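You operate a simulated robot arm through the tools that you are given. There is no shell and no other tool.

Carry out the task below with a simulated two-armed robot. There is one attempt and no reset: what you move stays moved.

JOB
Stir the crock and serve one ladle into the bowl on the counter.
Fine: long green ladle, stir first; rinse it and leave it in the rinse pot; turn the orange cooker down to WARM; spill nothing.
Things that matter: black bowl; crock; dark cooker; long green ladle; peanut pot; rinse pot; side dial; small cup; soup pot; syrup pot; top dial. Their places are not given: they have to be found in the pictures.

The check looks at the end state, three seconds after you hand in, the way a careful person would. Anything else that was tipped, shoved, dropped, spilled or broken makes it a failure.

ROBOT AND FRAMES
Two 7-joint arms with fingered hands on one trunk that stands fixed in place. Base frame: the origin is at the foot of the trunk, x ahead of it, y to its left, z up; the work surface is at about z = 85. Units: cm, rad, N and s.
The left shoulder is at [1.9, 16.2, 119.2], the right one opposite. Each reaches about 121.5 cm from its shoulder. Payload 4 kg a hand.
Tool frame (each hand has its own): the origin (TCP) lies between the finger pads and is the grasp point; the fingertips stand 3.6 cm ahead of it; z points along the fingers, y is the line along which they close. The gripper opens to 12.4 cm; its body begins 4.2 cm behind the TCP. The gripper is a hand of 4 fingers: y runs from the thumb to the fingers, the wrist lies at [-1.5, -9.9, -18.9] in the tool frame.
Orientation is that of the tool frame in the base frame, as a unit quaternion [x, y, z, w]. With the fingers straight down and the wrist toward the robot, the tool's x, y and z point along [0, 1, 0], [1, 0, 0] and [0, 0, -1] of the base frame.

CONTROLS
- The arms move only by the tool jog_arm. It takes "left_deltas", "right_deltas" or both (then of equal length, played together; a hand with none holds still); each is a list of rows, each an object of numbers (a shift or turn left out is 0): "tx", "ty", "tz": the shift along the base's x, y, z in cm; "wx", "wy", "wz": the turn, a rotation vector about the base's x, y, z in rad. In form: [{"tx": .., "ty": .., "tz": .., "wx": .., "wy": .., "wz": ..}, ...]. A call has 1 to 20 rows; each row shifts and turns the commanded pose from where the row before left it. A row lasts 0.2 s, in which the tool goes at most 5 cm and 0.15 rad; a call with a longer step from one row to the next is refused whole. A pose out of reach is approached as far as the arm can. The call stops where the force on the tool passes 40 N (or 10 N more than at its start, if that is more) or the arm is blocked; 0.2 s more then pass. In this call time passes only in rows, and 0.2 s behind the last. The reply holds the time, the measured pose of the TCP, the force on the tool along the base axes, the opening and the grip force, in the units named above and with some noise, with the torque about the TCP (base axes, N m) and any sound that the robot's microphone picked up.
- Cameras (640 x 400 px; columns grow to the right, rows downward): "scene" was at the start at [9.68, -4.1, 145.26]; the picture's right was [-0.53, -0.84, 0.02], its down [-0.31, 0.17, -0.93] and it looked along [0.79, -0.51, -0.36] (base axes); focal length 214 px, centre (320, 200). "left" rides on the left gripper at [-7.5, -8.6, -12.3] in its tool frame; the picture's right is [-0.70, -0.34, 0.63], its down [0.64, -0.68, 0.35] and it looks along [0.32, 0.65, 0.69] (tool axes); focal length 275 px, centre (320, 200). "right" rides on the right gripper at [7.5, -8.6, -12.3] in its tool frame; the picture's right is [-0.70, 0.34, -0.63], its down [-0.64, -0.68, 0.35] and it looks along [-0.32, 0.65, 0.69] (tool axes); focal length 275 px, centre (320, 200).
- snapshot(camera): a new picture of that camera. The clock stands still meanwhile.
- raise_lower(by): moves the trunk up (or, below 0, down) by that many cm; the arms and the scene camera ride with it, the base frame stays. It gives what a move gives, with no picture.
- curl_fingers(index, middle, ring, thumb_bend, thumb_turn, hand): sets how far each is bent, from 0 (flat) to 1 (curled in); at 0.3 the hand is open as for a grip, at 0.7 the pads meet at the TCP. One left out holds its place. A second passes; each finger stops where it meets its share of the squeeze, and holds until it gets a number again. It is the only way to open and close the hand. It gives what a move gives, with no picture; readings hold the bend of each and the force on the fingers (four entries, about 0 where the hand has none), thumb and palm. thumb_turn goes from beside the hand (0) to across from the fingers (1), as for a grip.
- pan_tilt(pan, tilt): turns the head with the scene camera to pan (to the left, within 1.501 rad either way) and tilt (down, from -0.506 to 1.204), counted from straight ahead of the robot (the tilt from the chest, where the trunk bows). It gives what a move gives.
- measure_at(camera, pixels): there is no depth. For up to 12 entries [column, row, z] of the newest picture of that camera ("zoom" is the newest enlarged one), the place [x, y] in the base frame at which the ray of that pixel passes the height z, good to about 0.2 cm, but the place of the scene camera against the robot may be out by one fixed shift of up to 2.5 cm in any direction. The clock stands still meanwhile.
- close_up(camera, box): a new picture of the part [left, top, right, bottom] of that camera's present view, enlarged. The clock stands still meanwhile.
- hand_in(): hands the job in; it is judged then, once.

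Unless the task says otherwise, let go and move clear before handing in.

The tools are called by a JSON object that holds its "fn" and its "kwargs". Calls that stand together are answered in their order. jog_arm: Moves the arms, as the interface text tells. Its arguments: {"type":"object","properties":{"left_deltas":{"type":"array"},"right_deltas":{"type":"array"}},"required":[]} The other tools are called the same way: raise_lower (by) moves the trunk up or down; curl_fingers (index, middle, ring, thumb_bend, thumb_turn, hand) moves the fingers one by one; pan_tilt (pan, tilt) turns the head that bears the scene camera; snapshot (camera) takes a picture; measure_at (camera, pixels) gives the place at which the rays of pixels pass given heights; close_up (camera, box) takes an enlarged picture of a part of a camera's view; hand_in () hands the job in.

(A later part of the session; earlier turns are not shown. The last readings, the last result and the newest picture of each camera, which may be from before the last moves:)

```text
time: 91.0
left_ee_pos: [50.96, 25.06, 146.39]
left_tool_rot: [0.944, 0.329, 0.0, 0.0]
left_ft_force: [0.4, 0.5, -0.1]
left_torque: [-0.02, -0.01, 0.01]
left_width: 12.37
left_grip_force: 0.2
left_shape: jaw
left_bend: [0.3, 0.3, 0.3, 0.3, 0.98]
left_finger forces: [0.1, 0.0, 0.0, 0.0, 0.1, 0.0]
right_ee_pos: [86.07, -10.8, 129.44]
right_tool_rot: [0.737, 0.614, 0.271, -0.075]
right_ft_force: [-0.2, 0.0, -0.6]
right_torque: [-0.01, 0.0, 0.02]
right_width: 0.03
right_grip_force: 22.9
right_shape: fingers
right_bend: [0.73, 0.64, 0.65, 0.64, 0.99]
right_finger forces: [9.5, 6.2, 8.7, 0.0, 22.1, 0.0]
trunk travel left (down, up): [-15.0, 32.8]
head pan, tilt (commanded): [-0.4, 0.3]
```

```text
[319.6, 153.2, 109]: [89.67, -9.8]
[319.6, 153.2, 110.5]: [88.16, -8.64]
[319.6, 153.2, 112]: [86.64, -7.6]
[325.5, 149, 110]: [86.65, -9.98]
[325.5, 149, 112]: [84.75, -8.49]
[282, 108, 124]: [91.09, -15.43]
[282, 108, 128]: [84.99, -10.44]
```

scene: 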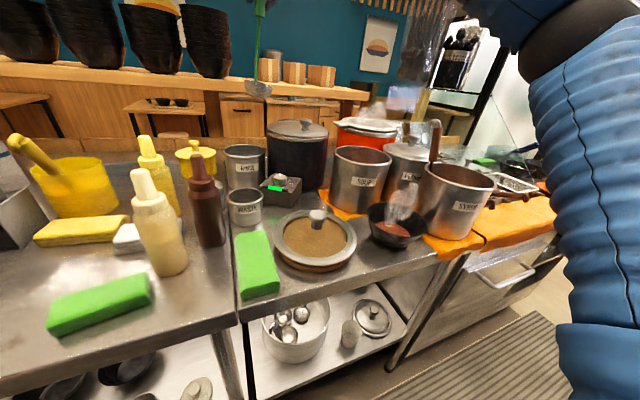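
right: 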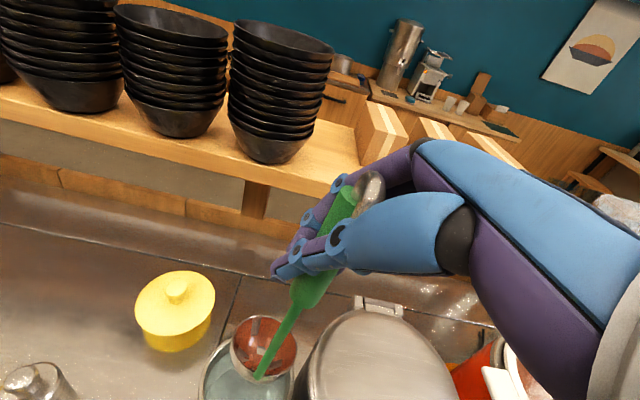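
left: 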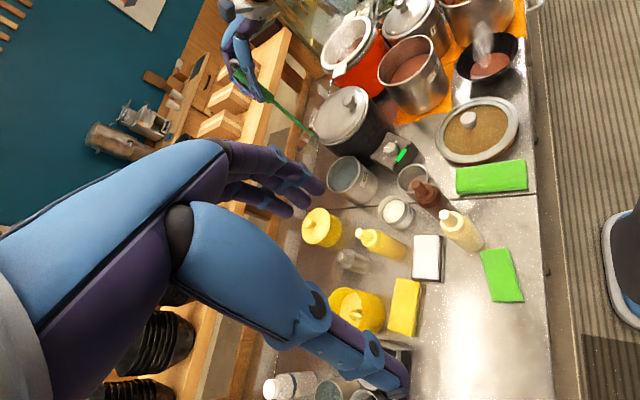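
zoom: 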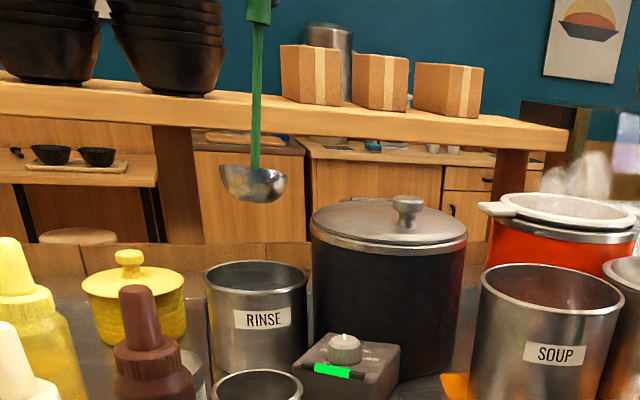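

The cup is at (88.5,-9.2), close to the pot's centre (90.2,-9). I'll shift about 1 cm forward and lower to the rim level, then check.

{"fn": "jog_arm", "kwargs": {"right_deltas": [{"tx": 0.4, "tz": -0.8}, {"tx": 0.4, "tz": -1.3}, {"tx": 0.2, "tz": -1.4}, {"tz": -1.4}, {"tz": -1.4}, {"tz": -1.4}, {"tz": -1.2}]}}

{"fn": "close_up", "kwargs": {"camera": "scene", "box": [180, 40, 360, 200]}}

{"fn": "snapshot", "kwargs": {"camera": "right"}}

{"fn": "close_up", "kwargs": {"camera": "left", "box": [240, 80, 410, 220]}}

```text
time: 92.6
left_ee_pos: [50.92, 25.02, 146.24]
left_tool_rot: [0.945, 0.328, 0.0, 0.0]
left_ft_force: [0.0, -0.4, 1.0]
left_torque: [0.0, -0.02, 0.0]
left_width: 12.38
left_grip_force: 0.0
left_shape: jaw
left_bend: [0.3, 0.3, 0.3, 0.3, 0.98]
left_finger forces: [0.0, 0.0, 0.0, 0.1, 0.0, 0.0]
right_ee_pos: [87.13, -10.72, 120.39]
right_tool_rot: [0.737, 0.614, 0.272, -0.076]
right_ft_force: [-0.7, -1.1, -1.1]
right_torque: [0.0, -0.02, -0.02]
right_width: 0.0
right_grip_force: 23.1
right_shape: fingers
right_bend: [0.73, 0.64, 0.65, 0.64, 0.99]
right_finger forces: [9.4, 6.2, 8.7, 0.0, 21.8, 0.0]
trunk travel left (down, up): [-15.0, 32.8]
head pan, tilt (commanded): [-0.4, 0.3]
```

```text
2.50 times, centred on (270, 120) of scene
```

zoom: 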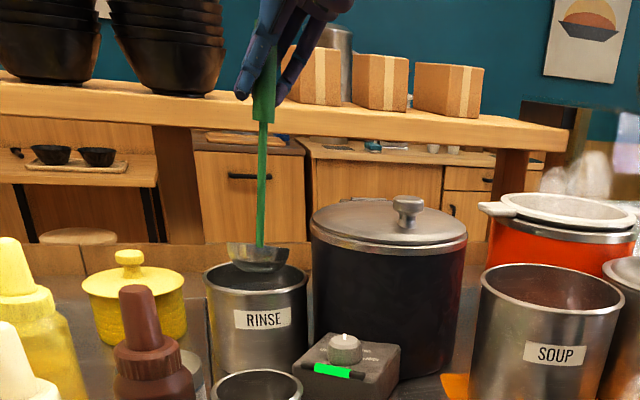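

```text
taken
```

right: 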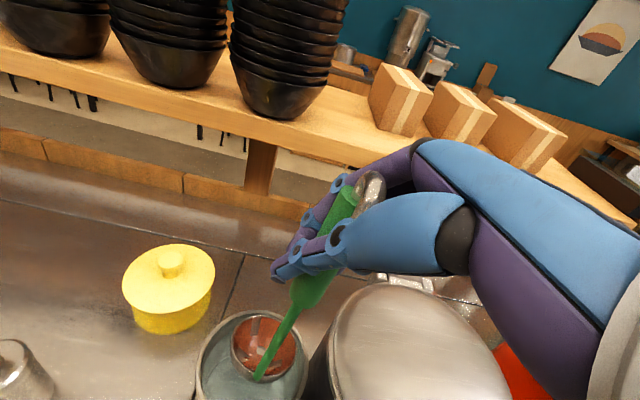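

```text
2.86 times, centred on (325, 150) of left
```

zoom: 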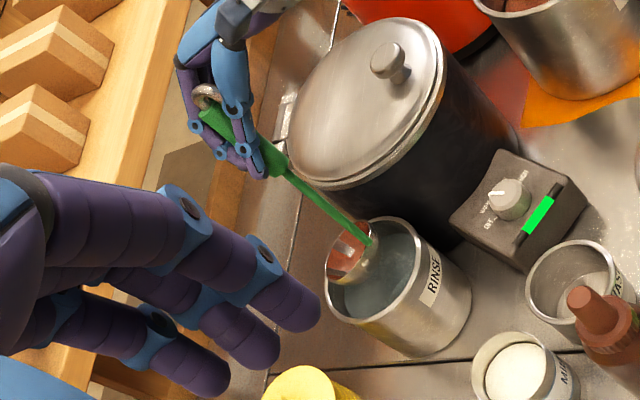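

The cup is entering the mouth of the rinse pot with clearance all round. I'll lower it into the water.

{"fn": "jog_arm", "kwargs": {"right_deltas": [{"tx": 0.2, "ty": 0.1, "tz": -0.8}, {"tx": 0.2, "ty": 0.1, "tz": -1.0}, {"tz": -1.0}, {"tz": -1.0}, {"tz": -1.0}, {"tz": -1.0}, {"tz": -0.8}]}}

{"fn": "snapshot", "kwargs": {"camera": "right"}}

{"fn": "close_up", "kwargs": {"camera": "right", "box": [160, 260, 360, 400]}}

{"fn": "close_up", "kwargs": {"camera": "left", "box": [270, 110, 410, 220]}}

```text
time: 94.2
left_ee_pos: [50.79, 25.03, 146.25]
left_tool_rot: [0.945, 0.328, 0.0, -0.001]
left_ft_force: [-1.0, -0.2, -0.4]
left_torque: [-0.02, 0.02, -0.02]
left_width: 12.37
left_grip_force: 0.1
left_shape: jaw
left_bend: [0.3, 0.3, 0.3, 0.3, 0.98]
left_finger forces: [0.0, 0.1, 0.0, 0.1, 0.1, 0.1]
right_ee_pos: [87.39, -10.57, 113.78]
right_tool_rot: [0.737, 0.614, 0.272, -0.075]
right_ft_force: [-0.3, -0.6, -0.8]
right_torque: [-0.02, 0.03, 0.0]
right_width: 0.03
right_grip_force: 22.4
right_shape: fingers
right_bend: [0.73, 0.64, 0.65, 0.64, 0.99]
right_finger forces: [9.3, 6.2, 8.7, 0.0, 21.6, 0.1]
trunk travel left (down, up): [-15.0, 32.8]
head pan, tilt (commanded): [-0.4, 0.3]
```

```text
taken
```

right: 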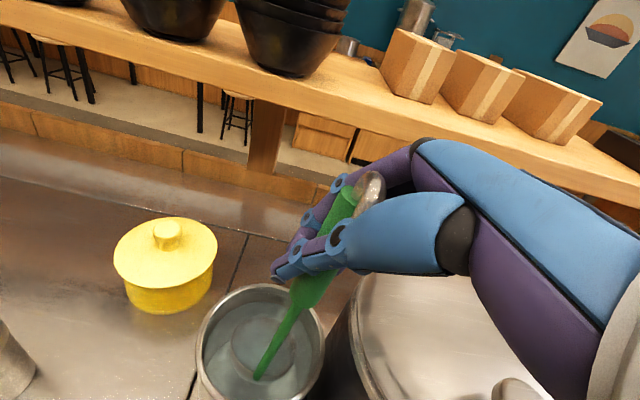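

```text
2.86 times, centred on (260, 330) of right
```

zoom: 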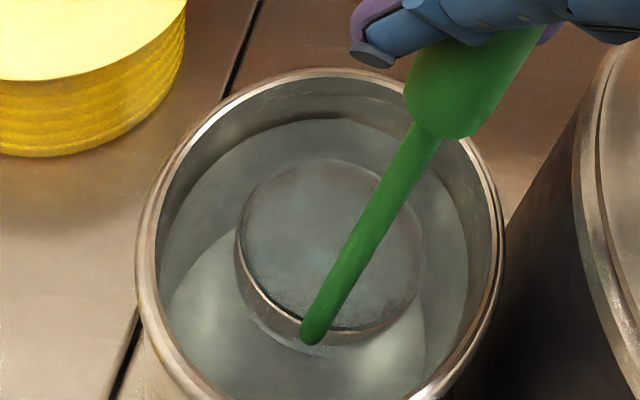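

```text
3.64 times, centred on (340, 165) of left
```

zoom: 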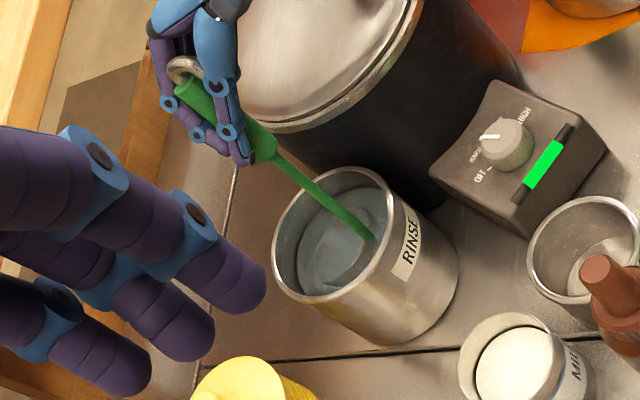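

The cup is under the rinse water and already looks clear of soup. I'll swirl it gently in small circles of 1.3 cm to rinse it properly.

{"fn": "jog_arm", "kwargs": {"right_deltas": [{"tx": 1.3, "tz": -0.3}, {"tx": -0.38, "ty": 0.92}, {"tx": -0.92, "ty": 0.38}, {"tx": -0.92, "ty": -0.38}, {"tx": -0.38, "ty": -0.92}, {"tx": 0.38, "ty": -0.92}, {"tx": 0.92, "ty": -0.38}, {"tx": 0.92, "ty": 0.38}, {"tx": 0.38, "ty": 0.92}, {"tx": -0.38, "ty": 0.92}, {"tx": -0.92, "ty": 0.38}, {"tx": -0.92, "ty": -0.38}, {"tx": -0.38, "ty": -0.92}, {"tx": 0.38, "ty": -0.92}, {"tx": 0.92, "ty": -0.38}, {"tx": 0.92, "ty": 0.38}, {"tx": 0.38, "ty": 0.92}, {"tx": -1.3}]}}

{"fn": "close_up", "kwargs": {"camera": "right", "box": [160, 260, 360, 400]}}

{"fn": "close_up", "kwargs": {"camera": "left", "box": [270, 110, 410, 220]}}

```text
time: 98.0
left_ee_pos: [50.69, 25.02, 146.3]
left_tool_rot: [0.945, 0.328, 0.001, 0.001]
left_ft_force: [0.1, 0.8, 0.0]
left_torque: [0.02, 0.0, 0.02]
left_width: 12.36
left_grip_force: 0.0
left_shape: jaw
left_bend: [0.3, 0.3, 0.3, 0.3, 0.98]
left_finger forces: [0.0, 0.1, 0.0, 0.0, 0.0, 0.0]
right_ee_pos: [87.25, -10.49, 113.57]
right_tool_rot: [0.736, 0.615, 0.272, -0.074]
right_ft_force: [1.2, -1.2, -1.6]
right_torque: [0.01, 0.03, -0.02]
right_width: 0.0
right_grip_force: 22.7
right_shape: fingers
right_bend: [0.73, 0.64, 0.65, 0.64, 0.99]
right_finger forces: [9.2, 6.1, 8.6, 0.1, 21.3, 0.1]
trunk travel left (down, up): [-15.0, 32.8]
head pan, tilt (commanded): [-0.4, 0.3]
```

```text
2.86 times, centred on (260, 330) of right
```

zoom: 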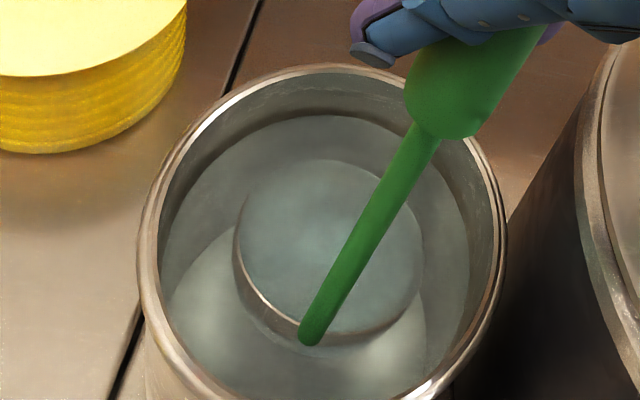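

```text
3.64 times, centred on (340, 165) of left
```

zoom: 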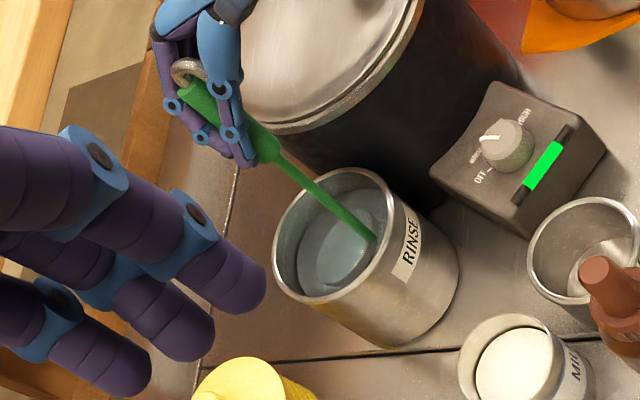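

The cup is clean and full of clear water. I'll lower the ladle toward the pot's floor in small steps, watching the vertical force for contact.

{"fn": "jog_arm", "kwargs": {"right_deltas": [{"tz": -0.7}, {"tz": -0.7}, {"tz": -0.6}, {"tz": -0.5}]}}

{"fn": "jog_arm", "kwargs": {"right_deltas": [{"tz": -0.4}, {"tz": -0.3}]}}

```text
time: 99.0
left_ee_pos: [50.89, 25.02, 146.28]
left_tool_rot: [0.944, 0.329, 0.0, 0.0]
left_ft_force: [0.4, 0.4, 0.2]
left_torque: [0.03, 0.01, 0.02]
left_width: 12.39
left_grip_force: 0.0
left_shape: jaw
left_bend: [0.3, 0.3, 0.3, 0.3, 0.98]
left_finger forces: [0.1, 0.1, 0.0, 0.0, 0.0, 0.0]
right_ee_pos: [87.46, -10.72, 111.01]
right_tool_rot: [0.736, 0.615, 0.272, -0.075]
right_ft_force: [-0.4, 0.0, -1.0]
right_torque: [-0.03, 0.03, 0.01]
right_width: 0.0
right_grip_force: 22.2
right_shape: fingers
right_bend: [0.73, 0.64, 0.65, 0.64, 0.99]
right_finger forces: [9.0, 6.2, 8.6, 0.0, 21.2, 0.1]
trunk travel left (down, up): [-15.0, 32.8]
head pan, tilt (commanded): [-0.4, 0.3]
```

```text
time: 99.6
left_ee_pos: [50.96, 25.08, 146.22]
left_tool_rot: [0.944, 0.329, 0.0, 0.0]
left_ft_force: [0.3, -0.6, 0.0]
left_torque: [0.06, -0.02, 0.0]
left_width: 12.41
left_grip_force: 0.1
left_shape: jaw
left_bend: [0.3, 0.3, 0.3, 0.3, 0.98]
left_finger forces: [0.1, 0.1, 0.0, 0.1, 0.0, 0.0]
right_ee_pos: [87.47, -10.58, 110.24]
right_tool_rot: [0.737, 0.614, 0.272, -0.075]
right_ft_force: [0.2, -0.5, -0.1]
right_torque: [0.0, 0.01, 0.02]
right_width: 0.03
right_grip_force: 22.2
right_shape: fingers
right_bend: [0.73, 0.64, 0.65, 0.64, 0.99]
right_finger forces: [9.0, 6.2, 8.6, 0.1, 21.1, 0.0]
trunk travel left (down, up): [-15.0, 32.8]
head pan, tilt (commanded): [-0.4, 0.3]
```

No contact yet at 110.2. I'll continue down slowly and shift toward the near wall, so the shaft will rest against the near rim when released.

{"fn": "jog_arm", "kwargs": {"right_deltas": [{"tx": -0.5, "tz": -0.3}, {"tx": -0.5, "tz": -0.3}]}}

{"fn": "jog_arm", "kwargs": {"right_deltas": [{"tx": -0.3, "tz": -0.4}, {"tz": -0.3}]}}

{"fn": "snapshot", "kwargs": {"camera": "right"}}

{"fn": "close_up", "kwargs": {"camera": "scene", "box": [200, 80, 330, 200]}}

{"fn": "close_up", "kwargs": {"camera": "left", "box": [270, 110, 410, 220]}}

```text
time: 100.2
left_ee_pos: [51.06, 25.02, 146.17]
left_tool_rot: [0.944, 0.329, 0.0, -0.001]
left_ft_force: [-0.6, -0.3, 1.0]
left_torque: [0.0, 0.01, -0.02]
left_width: 12.35
left_grip_force: 0.0
left_shape: jaw
left_bend: [0.3, 0.3, 0.3, 0.3, 0.98]
left_finger forces: [0.1, 0.0, 0.1, 0.1, 0.0, 0.0]
right_ee_pos: [86.49, -10.62, 109.65]
right_tool_rot: [0.737, 0.614, 0.271, -0.076]
right_ft_force: [-1.0, -0.4, -1.6]
right_torque: [-0.02, 0.02, -0.03]
right_width: 0.01
right_grip_force: 23.3
right_shape: fingers
right_bend: [0.73, 0.64, 0.65, 0.64, 0.99]
right_finger forces: [9.1, 6.2, 8.6, 0.0, 21.1, 0.0]
trunk travel left (down, up): [-15.0, 32.8]
head pan, tilt (commanded): [-0.4, 0.3]
```

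```text
time: 100.8
left_ee_pos: [50.94, 25.08, 146.21]
left_tool_rot: [0.945, 0.329, -0.001, 0.0]
left_ft_force: [0.6, 0.0, 0.4]
left_torque: [-0.03, 0.03, 0.0]
left_width: 12.37
left_grip_force: 0.0
left_shape: jaw
left_bend: [0.3, 0.3, 0.3, 0.3, 0.98]
left_finger forces: [0.0, 0.1, 0.0, 0.0, 0.0, 0.0]
right_ee_pos: [86.22, -10.55, 108.97]
right_tool_rot: [0.737, 0.614, 0.273, -0.075]
right_ft_force: [-0.5, -0.1, -0.3]
right_torque: [-0.05, 0.02, 0.01]
right_width: 0.03
right_grip_force: 22.4
right_shape: fingers
right_bend: [0.73, 0.64, 0.65, 0.64, 0.99]
right_finger forces: [8.9, 6.2, 8.6, 0.0, 21.1, 0.0]
trunk travel left (down, up): [-15.0, 32.8]
head pan, tilt (commanded): [-0.4, 0.3]
```

```text
taken
```

right: 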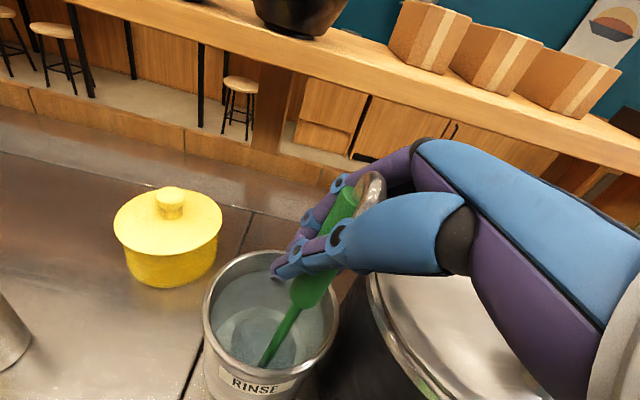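

```text
3.33 times, centred on (265, 140) of scene
```

zoom: 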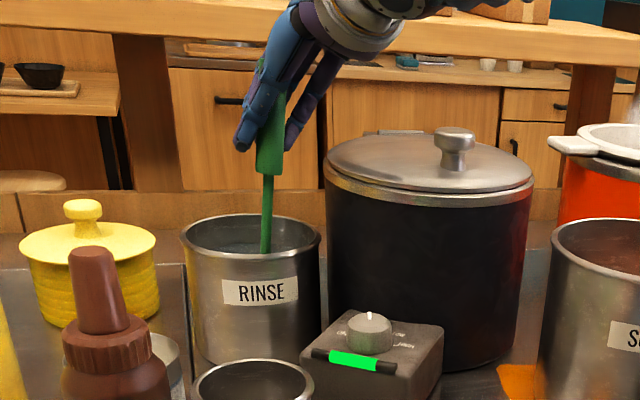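

```text
3.64 times, centred on (340, 165) of left
```

zoom: 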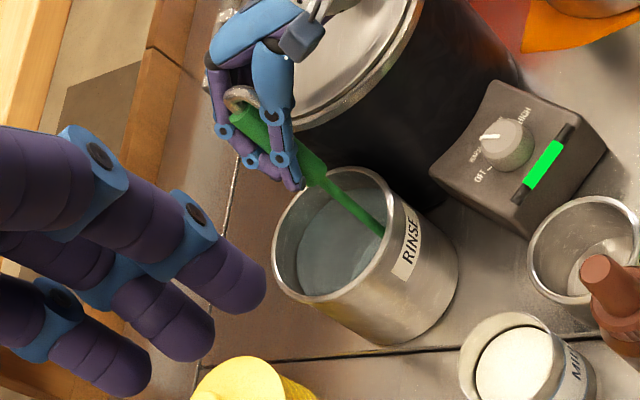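

Still no floor contact at 109.0. I'll continue in small steps until I feel it.

{"fn": "jog_arm", "kwargs": {"right_deltas": [{"tz": -0.4}, {"tz": -0.4}]}}

{"fn": "jog_arm", "kwargs": {"right_deltas": [{"tz": -0.4}, {"tz": -0.4}]}}

```text
time: 101.4
left_ee_pos: [50.6, 25.12, 146.4]
left_tool_rot: [0.944, 0.329, 0.0, 0.001]
left_ft_force: [-0.4, -0.6, 0.4]
left_torque: [0.01, 0.01, -0.02]
left_width: 12.38
left_grip_force: 0.0
left_shape: jaw
left_bend: [0.3, 0.3, 0.3, 0.3, 0.98]
left_finger forces: [0.1, 0.0, 0.1, 0.0, 0.1, 0.0]
right_ee_pos: [86.02, -10.38, 108.78]
right_tool_rot: [0.736, 0.615, 0.275, -0.075]
right_ft_force: [-1.6, -1.1, 19.0]
right_torque: [-0.05, -0.2, -0.01]
right_width: 0.03
right_grip_force: 25.5
right_shape: fingers
right_bend: [0.73, 0.64, 0.65, 0.65, 0.98]
right_finger forces: [11.6, 6.6, 9.0, 0.0, 24.1, 0.1]
trunk travel left (down, up): [-15.0, 32.8]
head pan, tilt (commanded): [-0.4, 0.3]
```

```text
time: 102.0
left_ee_pos: [50.89, 25.04, 146.27]
left_tool_rot: [0.944, 0.33, 0.0, 0.001]
left_ft_force: [0.9, 0.6, -0.1]
left_torque: [0.02, 0.0, 0.01]
left_width: 12.4
left_grip_force: 0.0
left_shape: jaw
left_bend: [0.3, 0.3, 0.3, 0.3, 0.98]
left_finger forces: [0.1, 0.0, 0.0, 0.0, 0.0, 0.0]
right_ee_pos: [86.15, -10.53, 108.62]
right_tool_rot: [0.735, 0.613, 0.279, -0.074]
right_ft_force: [-2.7, -1.9, 28.3]
right_torque: [-0.1, -0.17, 0.05]
right_width: 0.0
right_grip_force: 28.7
right_shape: fingers
right_bend: [0.73, 0.63, 0.65, 0.65, 0.98]
right_finger forces: [15.6, 6.0, 9.1, 0.0, 26.5, 0.1]
trunk travel left (down, up): [-15.0, 32.8]
head pan, tilt (commanded): [-0.4, 0.3]
stopped in row 2 (right hand): the force on the tool passed its limit at 43 N (the readings are from after the stop); the commanded pose is now the measured one
```

The ladle's cup is on the pot's floor, and I pressed up to 28 N, so I'll ease up straight away. Then I'll lean the handle slightly toward me so the shaft comes to rest near the near rim.

{"fn": "jog_arm", "kwargs": {"right_deltas": [{"tz": 0.4}, {"tz": 0.3}]}}

{"fn": "snapshot", "kwargs": {"camera": "right"}}

{"fn": "close_up", "kwargs": {"camera": "left", "box": [290, 120, 400, 210]}}

{"fn": "close_up", "kwargs": {"camera": "scene", "box": [200, 80, 330, 200]}}

```text
time: 102.6
left_ee_pos: [50.81, 25.05, 146.11]
left_tool_rot: [0.945, 0.328, 0.0, 0.0]
left_ft_force: [0.4, 1.3, 0.4]
left_torque: [-0.01, 0.03, 0.0]
left_width: 12.4
left_grip_force: 0.0
left_shape: jaw
left_bend: [0.3, 0.3, 0.3, 0.3, 0.98]
left_finger forces: [0.0, 0.0, 0.0, 0.0, 0.1, 0.0]
right_ee_pos: [86.24, -10.51, 108.66]
right_tool_rot: [0.736, 0.615, 0.275, -0.074]
right_ft_force: [-0.2, -0.2, 8.8]
right_torque: [-0.01, -0.07, -0.02]
right_width: 0.0
right_grip_force: 25.1
right_shape: fingers
right_bend: [0.73, 0.63, 0.65, 0.65, 0.98]
right_finger forces: [10.4, 6.8, 9.3, 0.0, 23.2, 0.1]
trunk travel left (down, up): [-15.0, 32.8]
head pan, tilt (commanded): [-0.4, 0.3]
```

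```text
taken
```

right: 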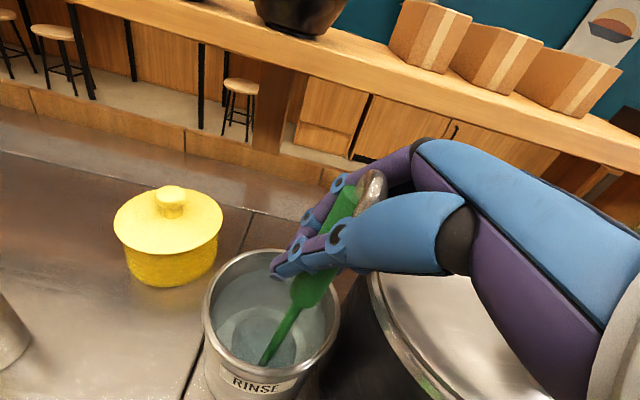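

```text
4.44 times, centred on (345, 165) of left
```

zoom: 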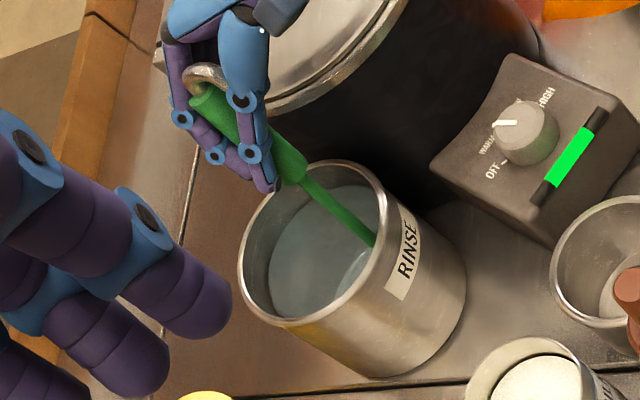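

```text
3.33 times, centred on (265, 140) of scene
```

zoom: 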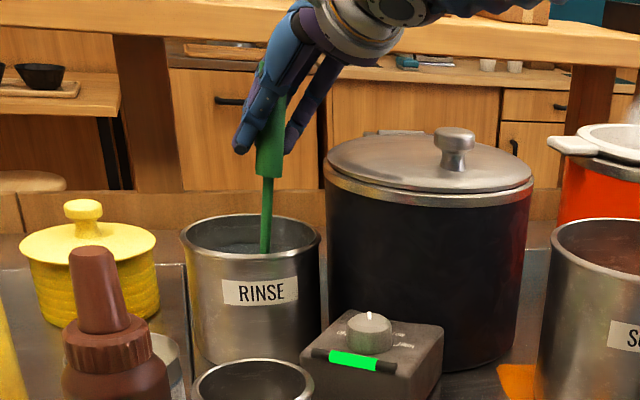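

The residual upward force is 8.8 N. I'll lift a touch more and lean the handle toward me about 6°, pivoting on the cup.

{"fn": "jog_arm", "kwargs": {"right_deltas": [{"tz": 0.3}, {"tz": 0.1, "tx": -0.5}, {"tx": -0.8, "wy": -0.035}, {"tx": -0.8, "wy": -0.035}, {"tx": -0.7, "wy": -0.035}]}}

{"fn": "close_up", "kwargs": {"camera": "left", "box": [290, 120, 400, 210]}}

{"fn": "close_up", "kwargs": {"camera": "right", "box": [180, 160, 440, 400]}}

{"fn": "close_up", "kwargs": {"camera": "scene", "box": [200, 80, 330, 200]}}

```text
time: 103.8
left_ee_pos: [50.75, 25.02, 146.3]
left_tool_rot: [0.944, 0.329, 0.0, 0.0]
left_ft_force: [1.2, 0.2, -0.4]
left_torque: [-0.03, 0.03, 0.0]
left_width: 12.39
left_grip_force: 0.2
left_shape: jaw
left_bend: [0.3, 0.3, 0.3, 0.3, 0.98]
left_finger forces: [0.0, 0.1, 0.0, 0.1, 0.0, 0.0]
right_ee_pos: [83.28, -10.56, 109.28]
right_tool_rot: [0.72, 0.617, 0.314, -0.042]
right_ft_force: [-0.6, -0.9, -1.9]
right_torque: [0.0, 0.07, -0.02]
right_width: 0.0
right_grip_force: 23.2
right_shape: fingers
right_bend: [0.73, 0.63, 0.65, 0.65, 0.98]
right_finger forces: [8.8, 6.5, 9.0, 0.0, 21.8, 0.0]
trunk travel left (down, up): [-15.0, 32.8]
head pan, tilt (commanded): [-0.4, 0.3]
```

```text
4.44 times, centred on (345, 165) of left
```

zoom: 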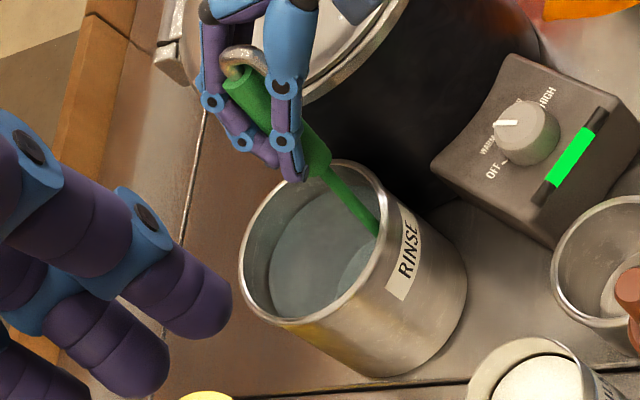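

```text
1.67 times, centred on (310, 280) of right
```

zoom: 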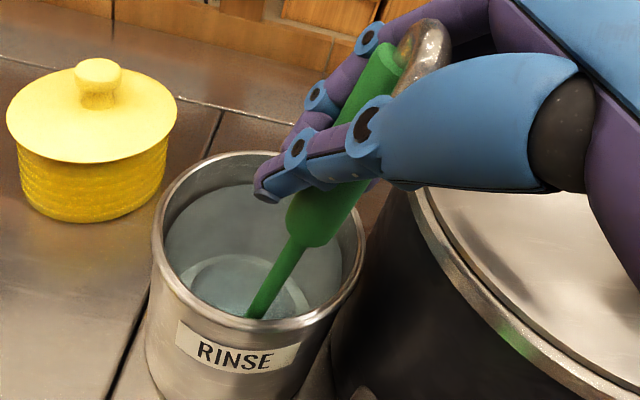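

```text
3.33 times, centred on (265, 140) of scene
```

zoom: 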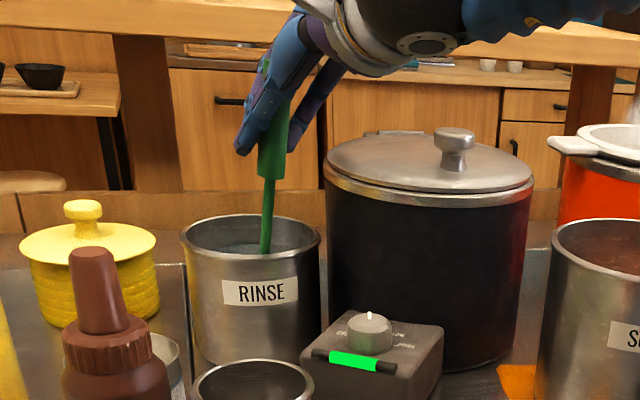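

Forces are near zero and the shaft sits by the near rim. I'll open the hand partway and watch how the ladle settles.

{"fn": "curl_fingers", "kwargs": {"hand": "right", "index": 0.5, "middle": 0.5, "ring": 0.5, "thumb_bend": 0.5}}

{"fn": "close_up", "kwargs": {"camera": "right", "box": [180, 160, 440, 400]}}

{"fn": "close_up", "kwargs": {"camera": "left", "box": [290, 120, 400, 210]}}

{"fn": "close_up", "kwargs": {"camera": "scene", "box": [200, 80, 330, 200]}}

```text
time: 104.8
left_ee_pos: [50.77, 24.98, 146.24]
left_tool_rot: [0.944, 0.329, 0.0, -0.001]
left_ft_force: [-0.4, -0.7, -0.1]
left_torque: [0.01, 0.0, -0.01]
left_width: 12.39
left_grip_force: 0.0
left_shape: jaw
left_bend: [0.3, 0.3, 0.3, 0.3, 0.98]
left_finger forces: [0.0, 0.0, 0.0, 0.0, 0.0, 0.1]
right_ee_pos: [83.37, -10.43, 109.21]
right_tool_rot: [0.72, 0.617, 0.314, -0.042]
right_ft_force: [0.7, 0.4, 0.6]
right_torque: [0.02, -0.02, 0.02]
right_width: 6.2
right_grip_force: 0.0
right_shape: fingers
right_bend: [0.5, 0.5, 0.5, 0.5, 1.0]
right_finger forces: [0.1, 0.0, 0.1, 0.0, 0.0, 0.1]
trunk travel left (down, up): [-15.0, 32.8]
head pan, tilt (commanded): [-0.4, 0.3]
```

```text
1.67 times, centred on (310, 280) of right
```

zoom: 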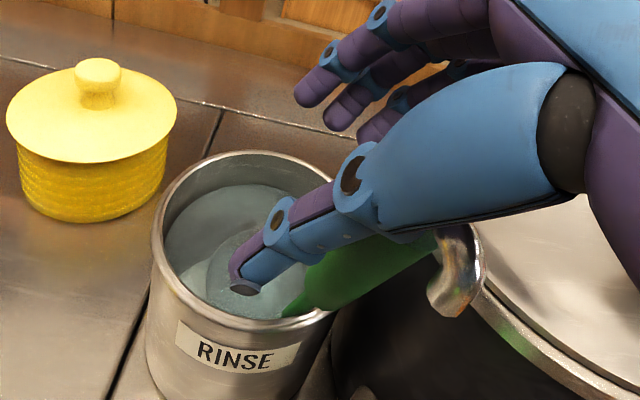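

```text
4.44 times, centred on (345, 165) of left
```

zoom: 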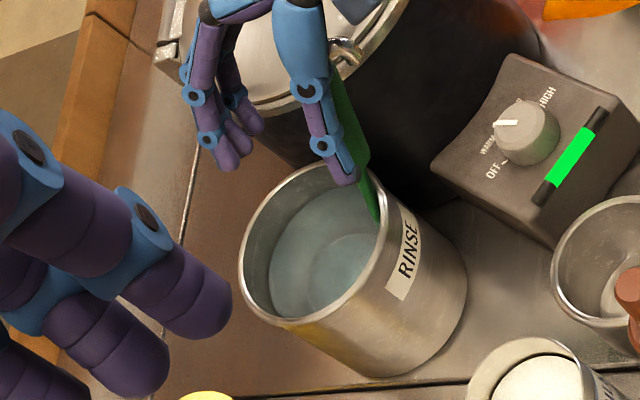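

```text
3.33 times, centred on (265, 140) of scene
```

zoom: 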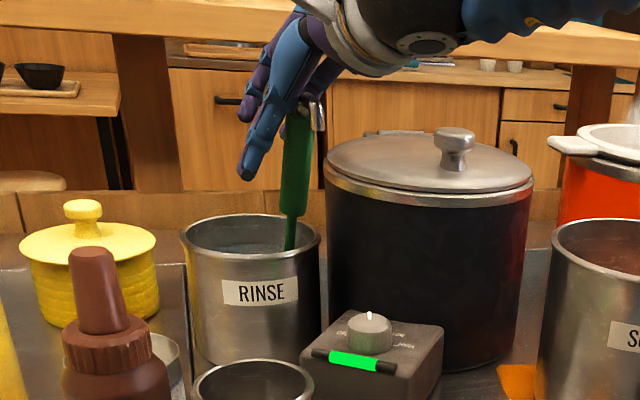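

The ladle slid out on the ring-finger side and leans on the pot's rim, with its hook pointing away from the hand at scene (315,115). The hand shows no contact force. I'll open fully and raise the hand straight up a little, checking that nothing drags.

{"fn": "curl_fingers", "kwargs": {"hand": "right", "index": 0.35, "middle": 0.35, "ring": 0.35, "thumb_bend": 0.35}}

{"fn": "jog_arm", "kwargs": {"right_deltas": [{"tz": 0.7}, {"tz": 0.8}, {"tz": 1.0}]}}

{"fn": "close_up", "kwargs": {"camera": "right", "box": [180, 160, 440, 400]}}

{"fn": "close_up", "kwargs": {"camera": "left", "box": [290, 120, 400, 210]}}

{"fn": "close_up", "kwargs": {"camera": "scene", "box": [200, 80, 330, 200]}}

```text
time: 105.8
left_ee_pos: [50.87, 24.99, 146.31]
left_tool_rot: [0.945, 0.328, 0.0, -0.001]
left_ft_force: [0.3, 0.2, -0.6]
left_torque: [-0.02, -0.01, 0.0]
left_width: 12.39
left_grip_force: 0.2
left_shape: jaw
left_bend: [0.3, 0.3, 0.3, 0.3, 0.98]
left_finger forces: [0.0, 0.0, 0.0, 0.0, 0.1, 0.0]
right_ee_pos: [83.33, -10.34, 109.24]
right_tool_rot: [0.719, 0.618, 0.314, -0.042]
right_ft_force: [0.1, 0.5, 0.1]
right_torque: [0.0, -0.01, 0.03]
right_width: 10.81
right_grip_force: 0.0
right_shape: fingers
right_bend: [0.35, 0.35, 0.35, 0.35, 0.98]
right_finger forces: [0.1, 0.0, 0.0, 0.0, 0.0, 0.0]
trunk travel left (down, up): [-15.0, 32.8]
head pan, tilt (commanded): [-0.4, 0.3]
```

```text
time: 106.6
left_ee_pos: [50.8, 25.09, 146.32]
left_tool_rot: [0.944, 0.329, 0.0, 0.0]
left_ft_force: [0.6, 0.2, 0.4]
left_torque: [-0.03, -0.02, -0.02]
left_width: 12.38
left_grip_force: 0.1
left_shape: jaw
left_bend: [0.3, 0.3, 0.3, 0.3, 0.98]
left_finger forces: [0.0, 0.0, 0.0, 0.1, 0.1, 0.1]
right_ee_pos: [83.32, -10.54, 111.85]
right_tool_rot: [0.719, 0.618, 0.315, -0.042]
right_ft_force: [0.7, 0.8, 0.1]
right_torque: [0.03, -0.01, 0.0]
right_width: 10.8
right_grip_force: 0.1
right_shape: fingers
right_bend: [0.35, 0.35, 0.35, 0.35, 0.98]
right_finger forces: [0.0, 0.1, 0.0, 0.0, 0.0, 0.0]
trunk travel left (down, up): [-15.0, 32.8]
head pan, tilt (commanded): [-0.4, 0.3]
```

```text
1.67 times, centred on (310, 280) of right
```

zoom: 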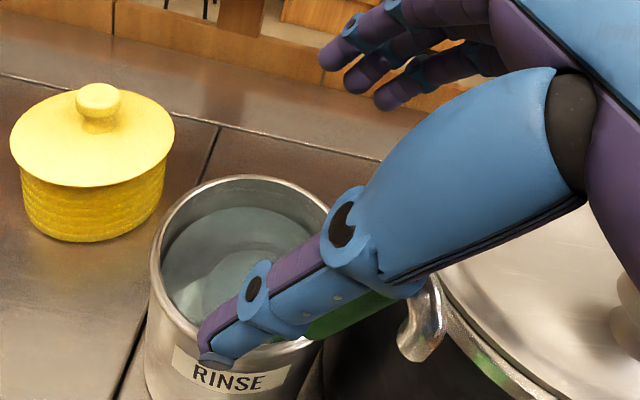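

```text
4.44 times, centred on (345, 165) of left
```

zoom: 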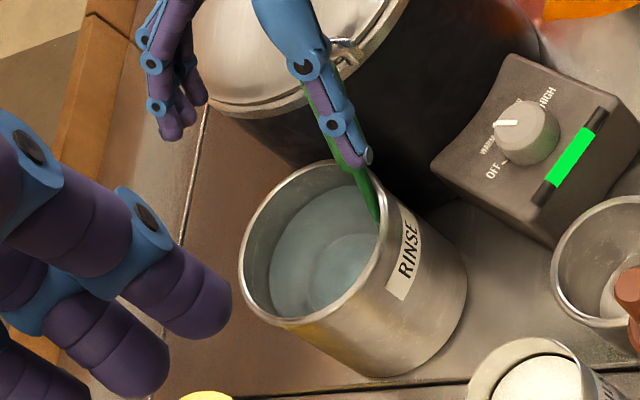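

```text
3.33 times, centred on (265, 140) of scene
```

zoom: 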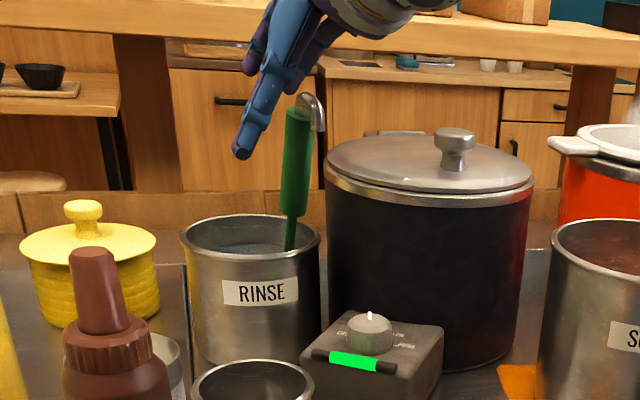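

The ladle now stands by itself, leaning on the rinse pot's rim clear of the hand. I'll raise the hand well up, away from it.

{"fn": "jog_arm", "kwargs": {"right_deltas": [{"tz": 1.5}, {"tz": 2.0}, {"tz": 2.5}, {"tz": 3.0}, {"tz": 3.0}, {"tz": 3.0}, {"tz": 2.5}]}}

{"fn": "snapshot", "kwargs": {"camera": "scene"}}

{"fn": "snapshot", "kwargs": {"camera": "left"}}

{"fn": "snapshot", "kwargs": {"camera": "right"}}

```text
time: 108.2
left_ee_pos: [51.02, 24.95, 146.28]
left_tool_rot: [0.944, 0.329, 0.0, 0.0]
left_ft_force: [0.7, 0.0, 0.0]
left_torque: [0.01, 0.0, -0.02]
left_width: 12.37
left_grip_force: 0.0
left_shape: jaw
left_bend: [0.3, 0.3, 0.3, 0.3, 0.98]
left_finger forces: [0.0, 0.0, 0.0, 0.1, 0.0, 0.0]
right_ee_pos: [83.43, -10.47, 129.41]
right_tool_rot: [0.72, 0.618, 0.314, -0.042]
right_ft_force: [-0.4, 0.1, 0.4]
right_torque: [0.01, 0.0, -0.02]
right_width: 10.78
right_grip_force: 0.0
right_shape: fingers
right_bend: [0.35, 0.35, 0.35, 0.35, 0.98]
right_finger forces: [0.0, 0.1, 0.0, 0.0, 0.0, 0.0]
trunk travel left (down, up): [-15.0, 32.8]
head pan, tilt (commanded): [-0.4, 0.3]
```

```text
taken
```

scene: 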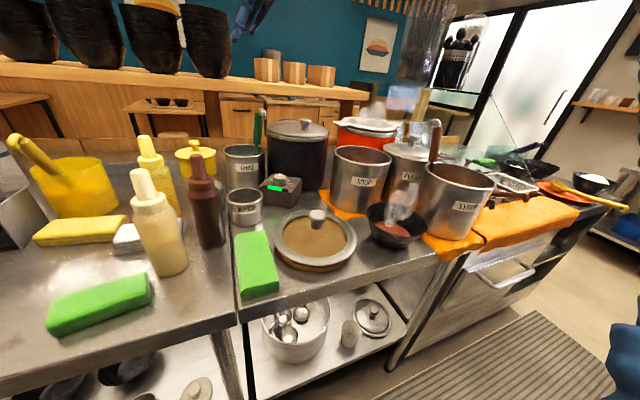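

```text
taken
```

left: 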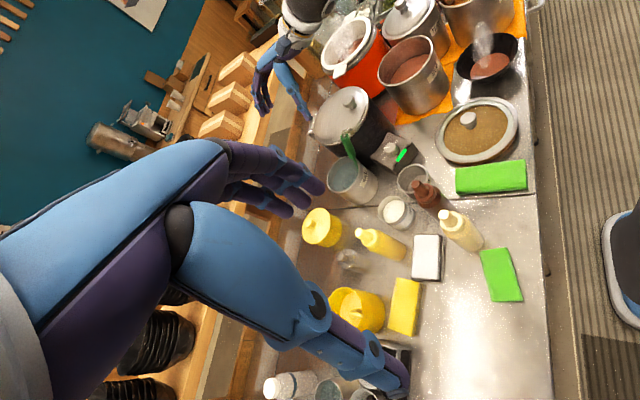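

```text
taken
```

right: 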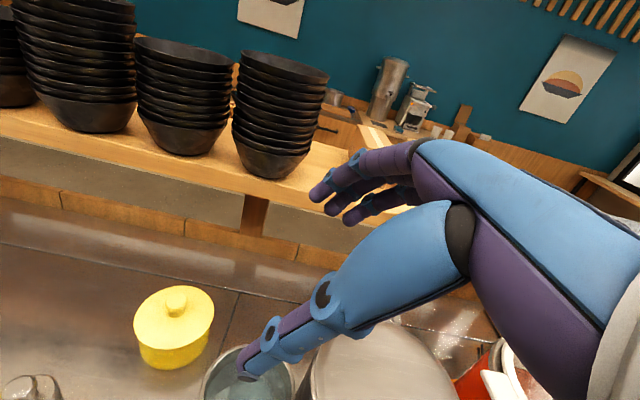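

The rinsed ladle rests in the rinse pot. Next is the side dial: I'll swing the right hand over to the right, at a safe height, so its camera can look at the orange cooker's side dial.

{"fn": "jog_arm", "kwargs": {"right_deltas": [{"tx": -1.2, "ty": -1.5, "tz": 1.0}, {"tx": -1.9, "ty": -2.8, "tz": 1.0, "wz": -0.03}, {"tx": -1.9, "ty": -2.9, "tz": 1.0, "wz": -0.03}, {"tx": -2.0, "ty": -3.0, "tz": 0.8, "wz": -0.03}, {"tx": -2.0, "ty": -3.0, "tz": 0.8, "wz": -0.03}, {"tx": -2.0, "ty": -3.0, "tz": 0.8, "wz": -0.03}, {"tx": -2.0, "ty": -3.0, "tz": 0.8, "wz": -0.03}, {"tx": -2.0, "ty": -3.0, "tz": 0.6, "wz": -0.03}, {"tx": -2.0, "ty": -3.0, "tz": 0.6, "wz": -0.03}, {"tx": -2.0, "ty": -3.0, "tz": 0.4, "wz": -0.03}, {"tx": -2.0, "ty": -3.0, "wz": -0.03}, {"tx": -2.0, "ty": -3.0, "wz": -0.03}]}}

{"fn": "jog_arm", "kwargs": {"right_deltas": [{"ty": -3.5, "tz": -0.5}, {"ty": -3.5, "tz": -0.5}, {"ty": -3.5, "tz": -1.0}, {"ty": -3.5, "tz": -1.0}, {"ty": -3.5, "tz": -1.0}, {"ty": -3.5, "tz": -1.0}, {"ty": -3.5, "tz": -1.0}, {"ty": -3.5, "tz": -1.0}, {"ty": -3.0, "tz": -1.0}]}}

{"fn": "snapshot", "kwargs": {"camera": "right"}}

{"fn": "snapshot", "kwargs": {"camera": "scene"}}

```text
time: 110.8
left_ee_pos: [50.78, 24.89, 146.25]
left_tool_rot: [0.944, 0.329, 0.0, -0.001]
left_ft_force: [0.2, 0.0, -0.2]
left_torque: [0.04, 0.0, -0.04]
left_width: 12.37
left_grip_force: 0.1
left_shape: jaw
left_bend: [0.3, 0.3, 0.3, 0.3, 0.98]
left_finger forces: [0.0, 0.0, 0.0, 0.0, 0.0, 0.0]
right_ee_pos: [60.37, -44.81, 136.81]
right_tool_rot: [0.812, 0.491, 0.317, 0.009]
right_ft_force: [0.1, -0.1, 0.3]
right_torque: [0.02, -0.06, 0.02]
right_width: 10.8
right_grip_force: 0.1
right_shape: fingers
right_bend: [0.35, 0.35, 0.35, 0.35, 0.98]
right_finger forces: [0.0, 0.0, 0.0, 0.0, 0.0, 0.0]
trunk travel left (down, up): [-15.0, 32.8]
head pan, tilt (commanded): [-0.4, 0.3]
```

```text
time: 112.8
left_ee_pos: [50.8, 24.95, 146.26]
left_tool_rot: [0.944, 0.329, 0.0, 0.0]
left_ft_force: [0.3, -0.2, 0.6]
left_torque: [0.01, 0.01, -0.03]
left_width: 12.39
left_grip_force: 0.1
left_shape: jaw
left_bend: [0.3, 0.3, 0.3, 0.3, 0.98]
left_finger forces: [0.0, 0.1, 0.0, 0.0, 0.0, 0.0]
right_ee_pos: [60.47, -75.71, 128.96]
right_tool_rot: [0.811, 0.491, 0.318, 0.009]
right_ft_force: [-0.3, 0.6, -0.2]
right_torque: [0.01, 0.03, -0.01]
right_width: 10.82
right_grip_force: 0.1
right_shape: fingers
right_bend: [0.35, 0.35, 0.35, 0.35, 0.98]
right_finger forces: [0.0, 0.0, 0.0, 0.0, 0.0, 0.0]
trunk travel left (down, up): [-15.0, 32.8]
head pan, tilt (commanded): [-0.4, 0.3]
```

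```text
taken
```

right: 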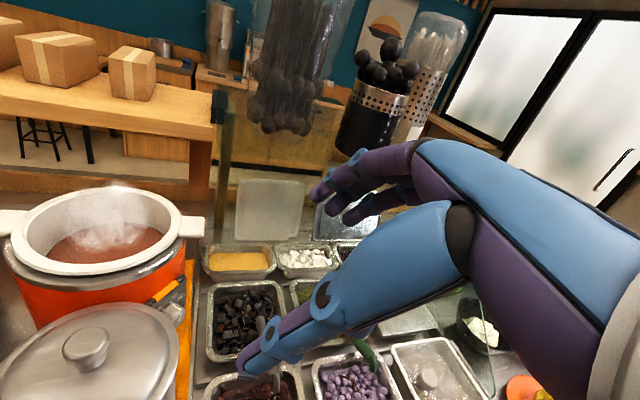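

```text
taken
```

scene: 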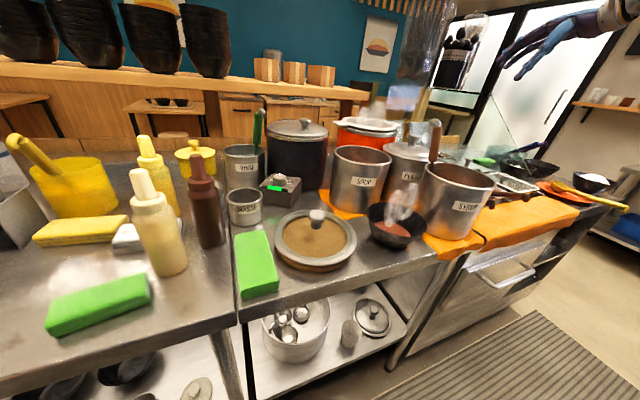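

The right camera shows the amber lamp at (165,288) and the knob at (172,312). I'll zoom in.

{"fn": "close_up", "kwargs": {"camera": "right", "box": [130, 255, 220, 345]}}

{"fn": "close_up", "kwargs": {"camera": "right", "box": [150, 275, 195, 330]}}

```text
4.44 times, centred on (175, 300) of right
```

zoom: 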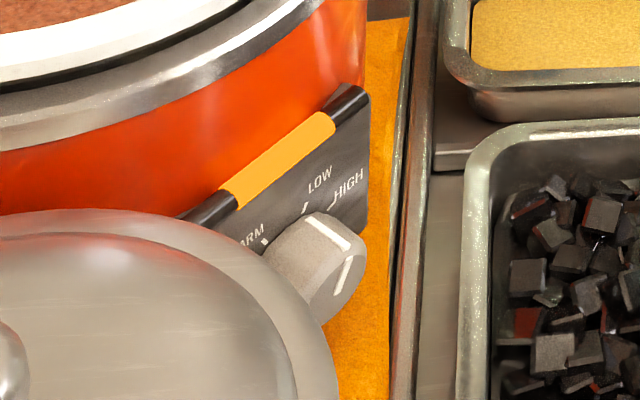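

```text
7.27 times, centred on (172, 302) of right
```

zoom: 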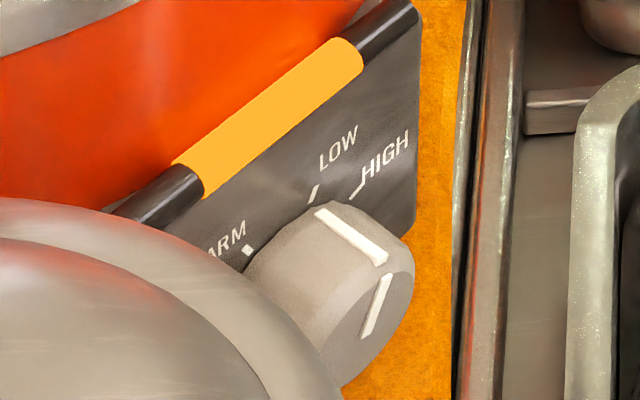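

The zoom shows the knob's pointer line between LOW and HIGH, with the peanut lid hiding its left part. I'll move the camera further right for a squarer view of the dial.

{"fn": "jog_arm", "kwargs": {"right_deltas": [{"tx": 1.1, "ty": -3.3, "tz": -1.5}, {"tx": 1.1, "ty": -3.3, "tz": -1.5}, {"tx": 1.1, "ty": -3.3, "tz": -1.5}, {"tx": 1.1, "ty": -3.3, "tz": -1.5}, {"tx": 1.1, "ty": -3.3, "tz": -1.5}]}}

{"fn": "snapshot", "kwargs": {"camera": "right"}}

```text
time: 114.0
left_ee_pos: [50.85, 25.01, 146.27]
left_tool_rot: [0.944, 0.329, 0.001, 0.001]
left_ft_force: [0.3, -0.2, -0.4]
left_torque: [0.0, 0.03, 0.0]
left_width: 12.36
left_grip_force: 0.1
left_shape: jaw
left_bend: [0.3, 0.3, 0.3, 0.3, 0.98]
left_finger forces: [0.0, 0.0, 0.0, 0.0, 0.0, 0.0]
right_ee_pos: [65.89, -92.25, 121.41]
right_tool_rot: [0.812, 0.491, 0.316, 0.009]
right_ft_force: [0.2, 0.4, 0.4]
right_torque: [0.02, 0.0, 0.0]
right_width: 10.8
right_grip_force: 0.0
right_shape: fingers
right_bend: [0.35, 0.35, 0.35, 0.35, 0.98]
right_finger forces: [0.0, 0.1, 0.0, 0.0, 0.0, 0.0]
trunk travel left (down, up): [-15.0, 32.8]
head pan, tilt (commanded): [-0.4, 0.3]
```

```text
taken
```

right: 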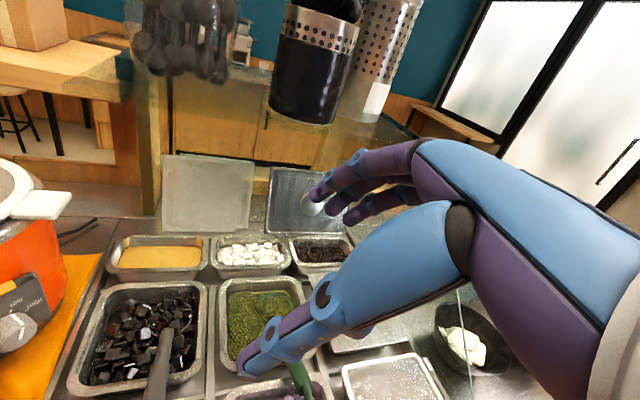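

The arm reaches there; the dial is at the left edge at (15,310). I'll yaw the hand left to bring it into view.

{"fn": "jog_arm", "kwargs": {"right_deltas": [{"wz": 0.12}, {"wz": 0.12}, {"wz": 0.12}]}}

{"fn": "snapshot", "kwargs": {"camera": "right"}}

```text
time: 114.8
left_ee_pos: [50.85, 24.96, 146.25]
left_tool_rot: [0.944, 0.329, 0.0, 0.0]
left_ft_force: [0.0, -0.7, -0.2]
left_torque: [0.03, 0.05, 0.02]
left_width: 12.36
left_grip_force: 0.0
left_shape: jaw
left_bend: [0.3, 0.3, 0.3, 0.3, 0.98]
left_finger forces: [0.1, 0.0, 0.0, 0.1, 0.1, 0.0]
right_ee_pos: [65.95, -92.18, 121.36]
right_tool_rot: [0.781, 0.538, 0.317, -0.01]
right_ft_force: [-0.6, -0.3, -0.8]
right_torque: [0.03, 0.03, 0.01]
right_width: 10.84
right_grip_force: 0.1
right_shape: fingers
right_bend: [0.35, 0.35, 0.35, 0.35, 0.98]
right_finger forces: [0.0, 0.0, 0.1, 0.1, 0.1, 0.1]
right hand out of reach, approached as far as the arm can: row 2, 3
trunk travel left (down, up): [-15.0, 32.8]
head pan, tilt (commanded): [-0.4, 0.3]
```

```text
taken
```

right: 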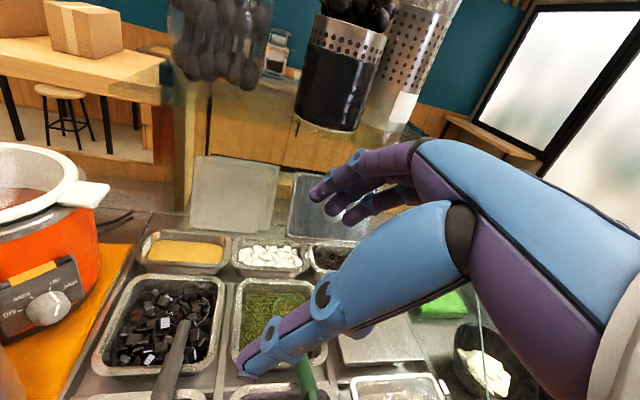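

The dial is now in view at (45,305). I'll zoom in on it.

{"fn": "close_up", "kwargs": {"camera": "right", "box": [0, 250, 110, 350]}}

{"fn": "measure_at", "kwargs": {"camera": "right", "pixels": [[43, 270, 96], [43, 270, 98], [43, 270, 100], [46, 308, 91], [46, 308, 93], [46, 308, 95], [100, 190, 106], [100, 190, 108]]}}

```text
4.00 times, centred on (55, 300) of right
```

zoom: 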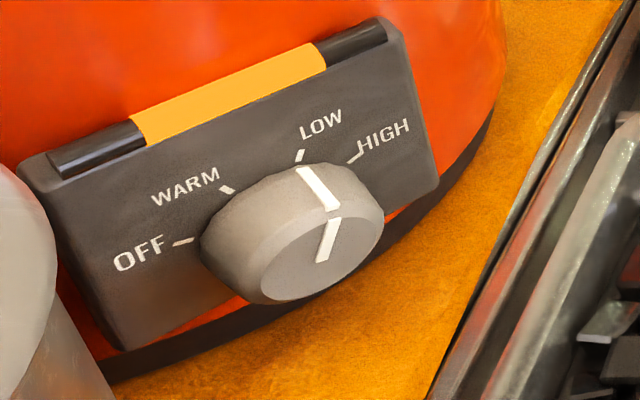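

```text
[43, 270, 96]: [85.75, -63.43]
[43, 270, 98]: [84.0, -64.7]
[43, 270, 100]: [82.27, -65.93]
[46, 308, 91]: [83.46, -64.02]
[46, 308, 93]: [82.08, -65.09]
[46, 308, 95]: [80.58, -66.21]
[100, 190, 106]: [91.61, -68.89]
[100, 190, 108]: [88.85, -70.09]
```

This square view is clear: the pointer stands at LOW, with WARM one mark to its left (counter-clockwise, about 50°). I'll measure the panel and knob points from this zoom.

{"fn": "close_up", "kwargs": {"camera": "right", "box": [0, 250, 110, 350]}}

{"fn": "measure_at", "kwargs": {"camera": "zoom", "pixels": [[272, 211, 90], [272, 211, 94], [318, 254, 90], [318, 254, 94], [60, 160, 97], [60, 160, 99], [380, 38, 97], [380, 38, 99], [430, 185, 88], [430, 185, 92], [125, 345, 88], [125, 345, 92]]}}

```text
4.00 times, centred on (55, 300) of right
```

zoom: 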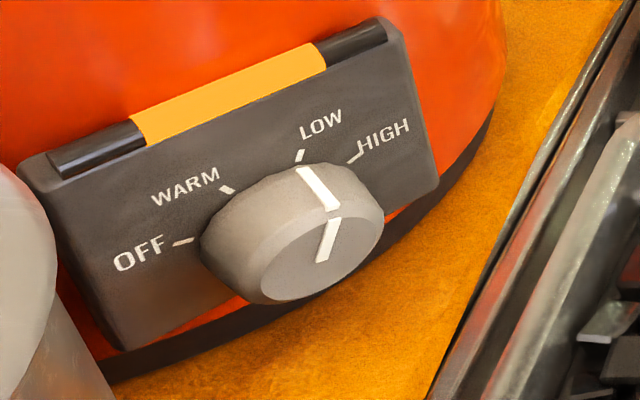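

```text
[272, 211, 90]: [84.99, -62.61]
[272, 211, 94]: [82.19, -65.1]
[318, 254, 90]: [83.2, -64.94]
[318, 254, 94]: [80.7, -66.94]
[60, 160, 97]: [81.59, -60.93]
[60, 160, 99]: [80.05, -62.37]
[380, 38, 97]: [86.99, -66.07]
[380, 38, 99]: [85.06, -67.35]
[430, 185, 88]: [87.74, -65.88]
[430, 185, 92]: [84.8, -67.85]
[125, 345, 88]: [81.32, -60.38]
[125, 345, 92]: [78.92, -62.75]
```

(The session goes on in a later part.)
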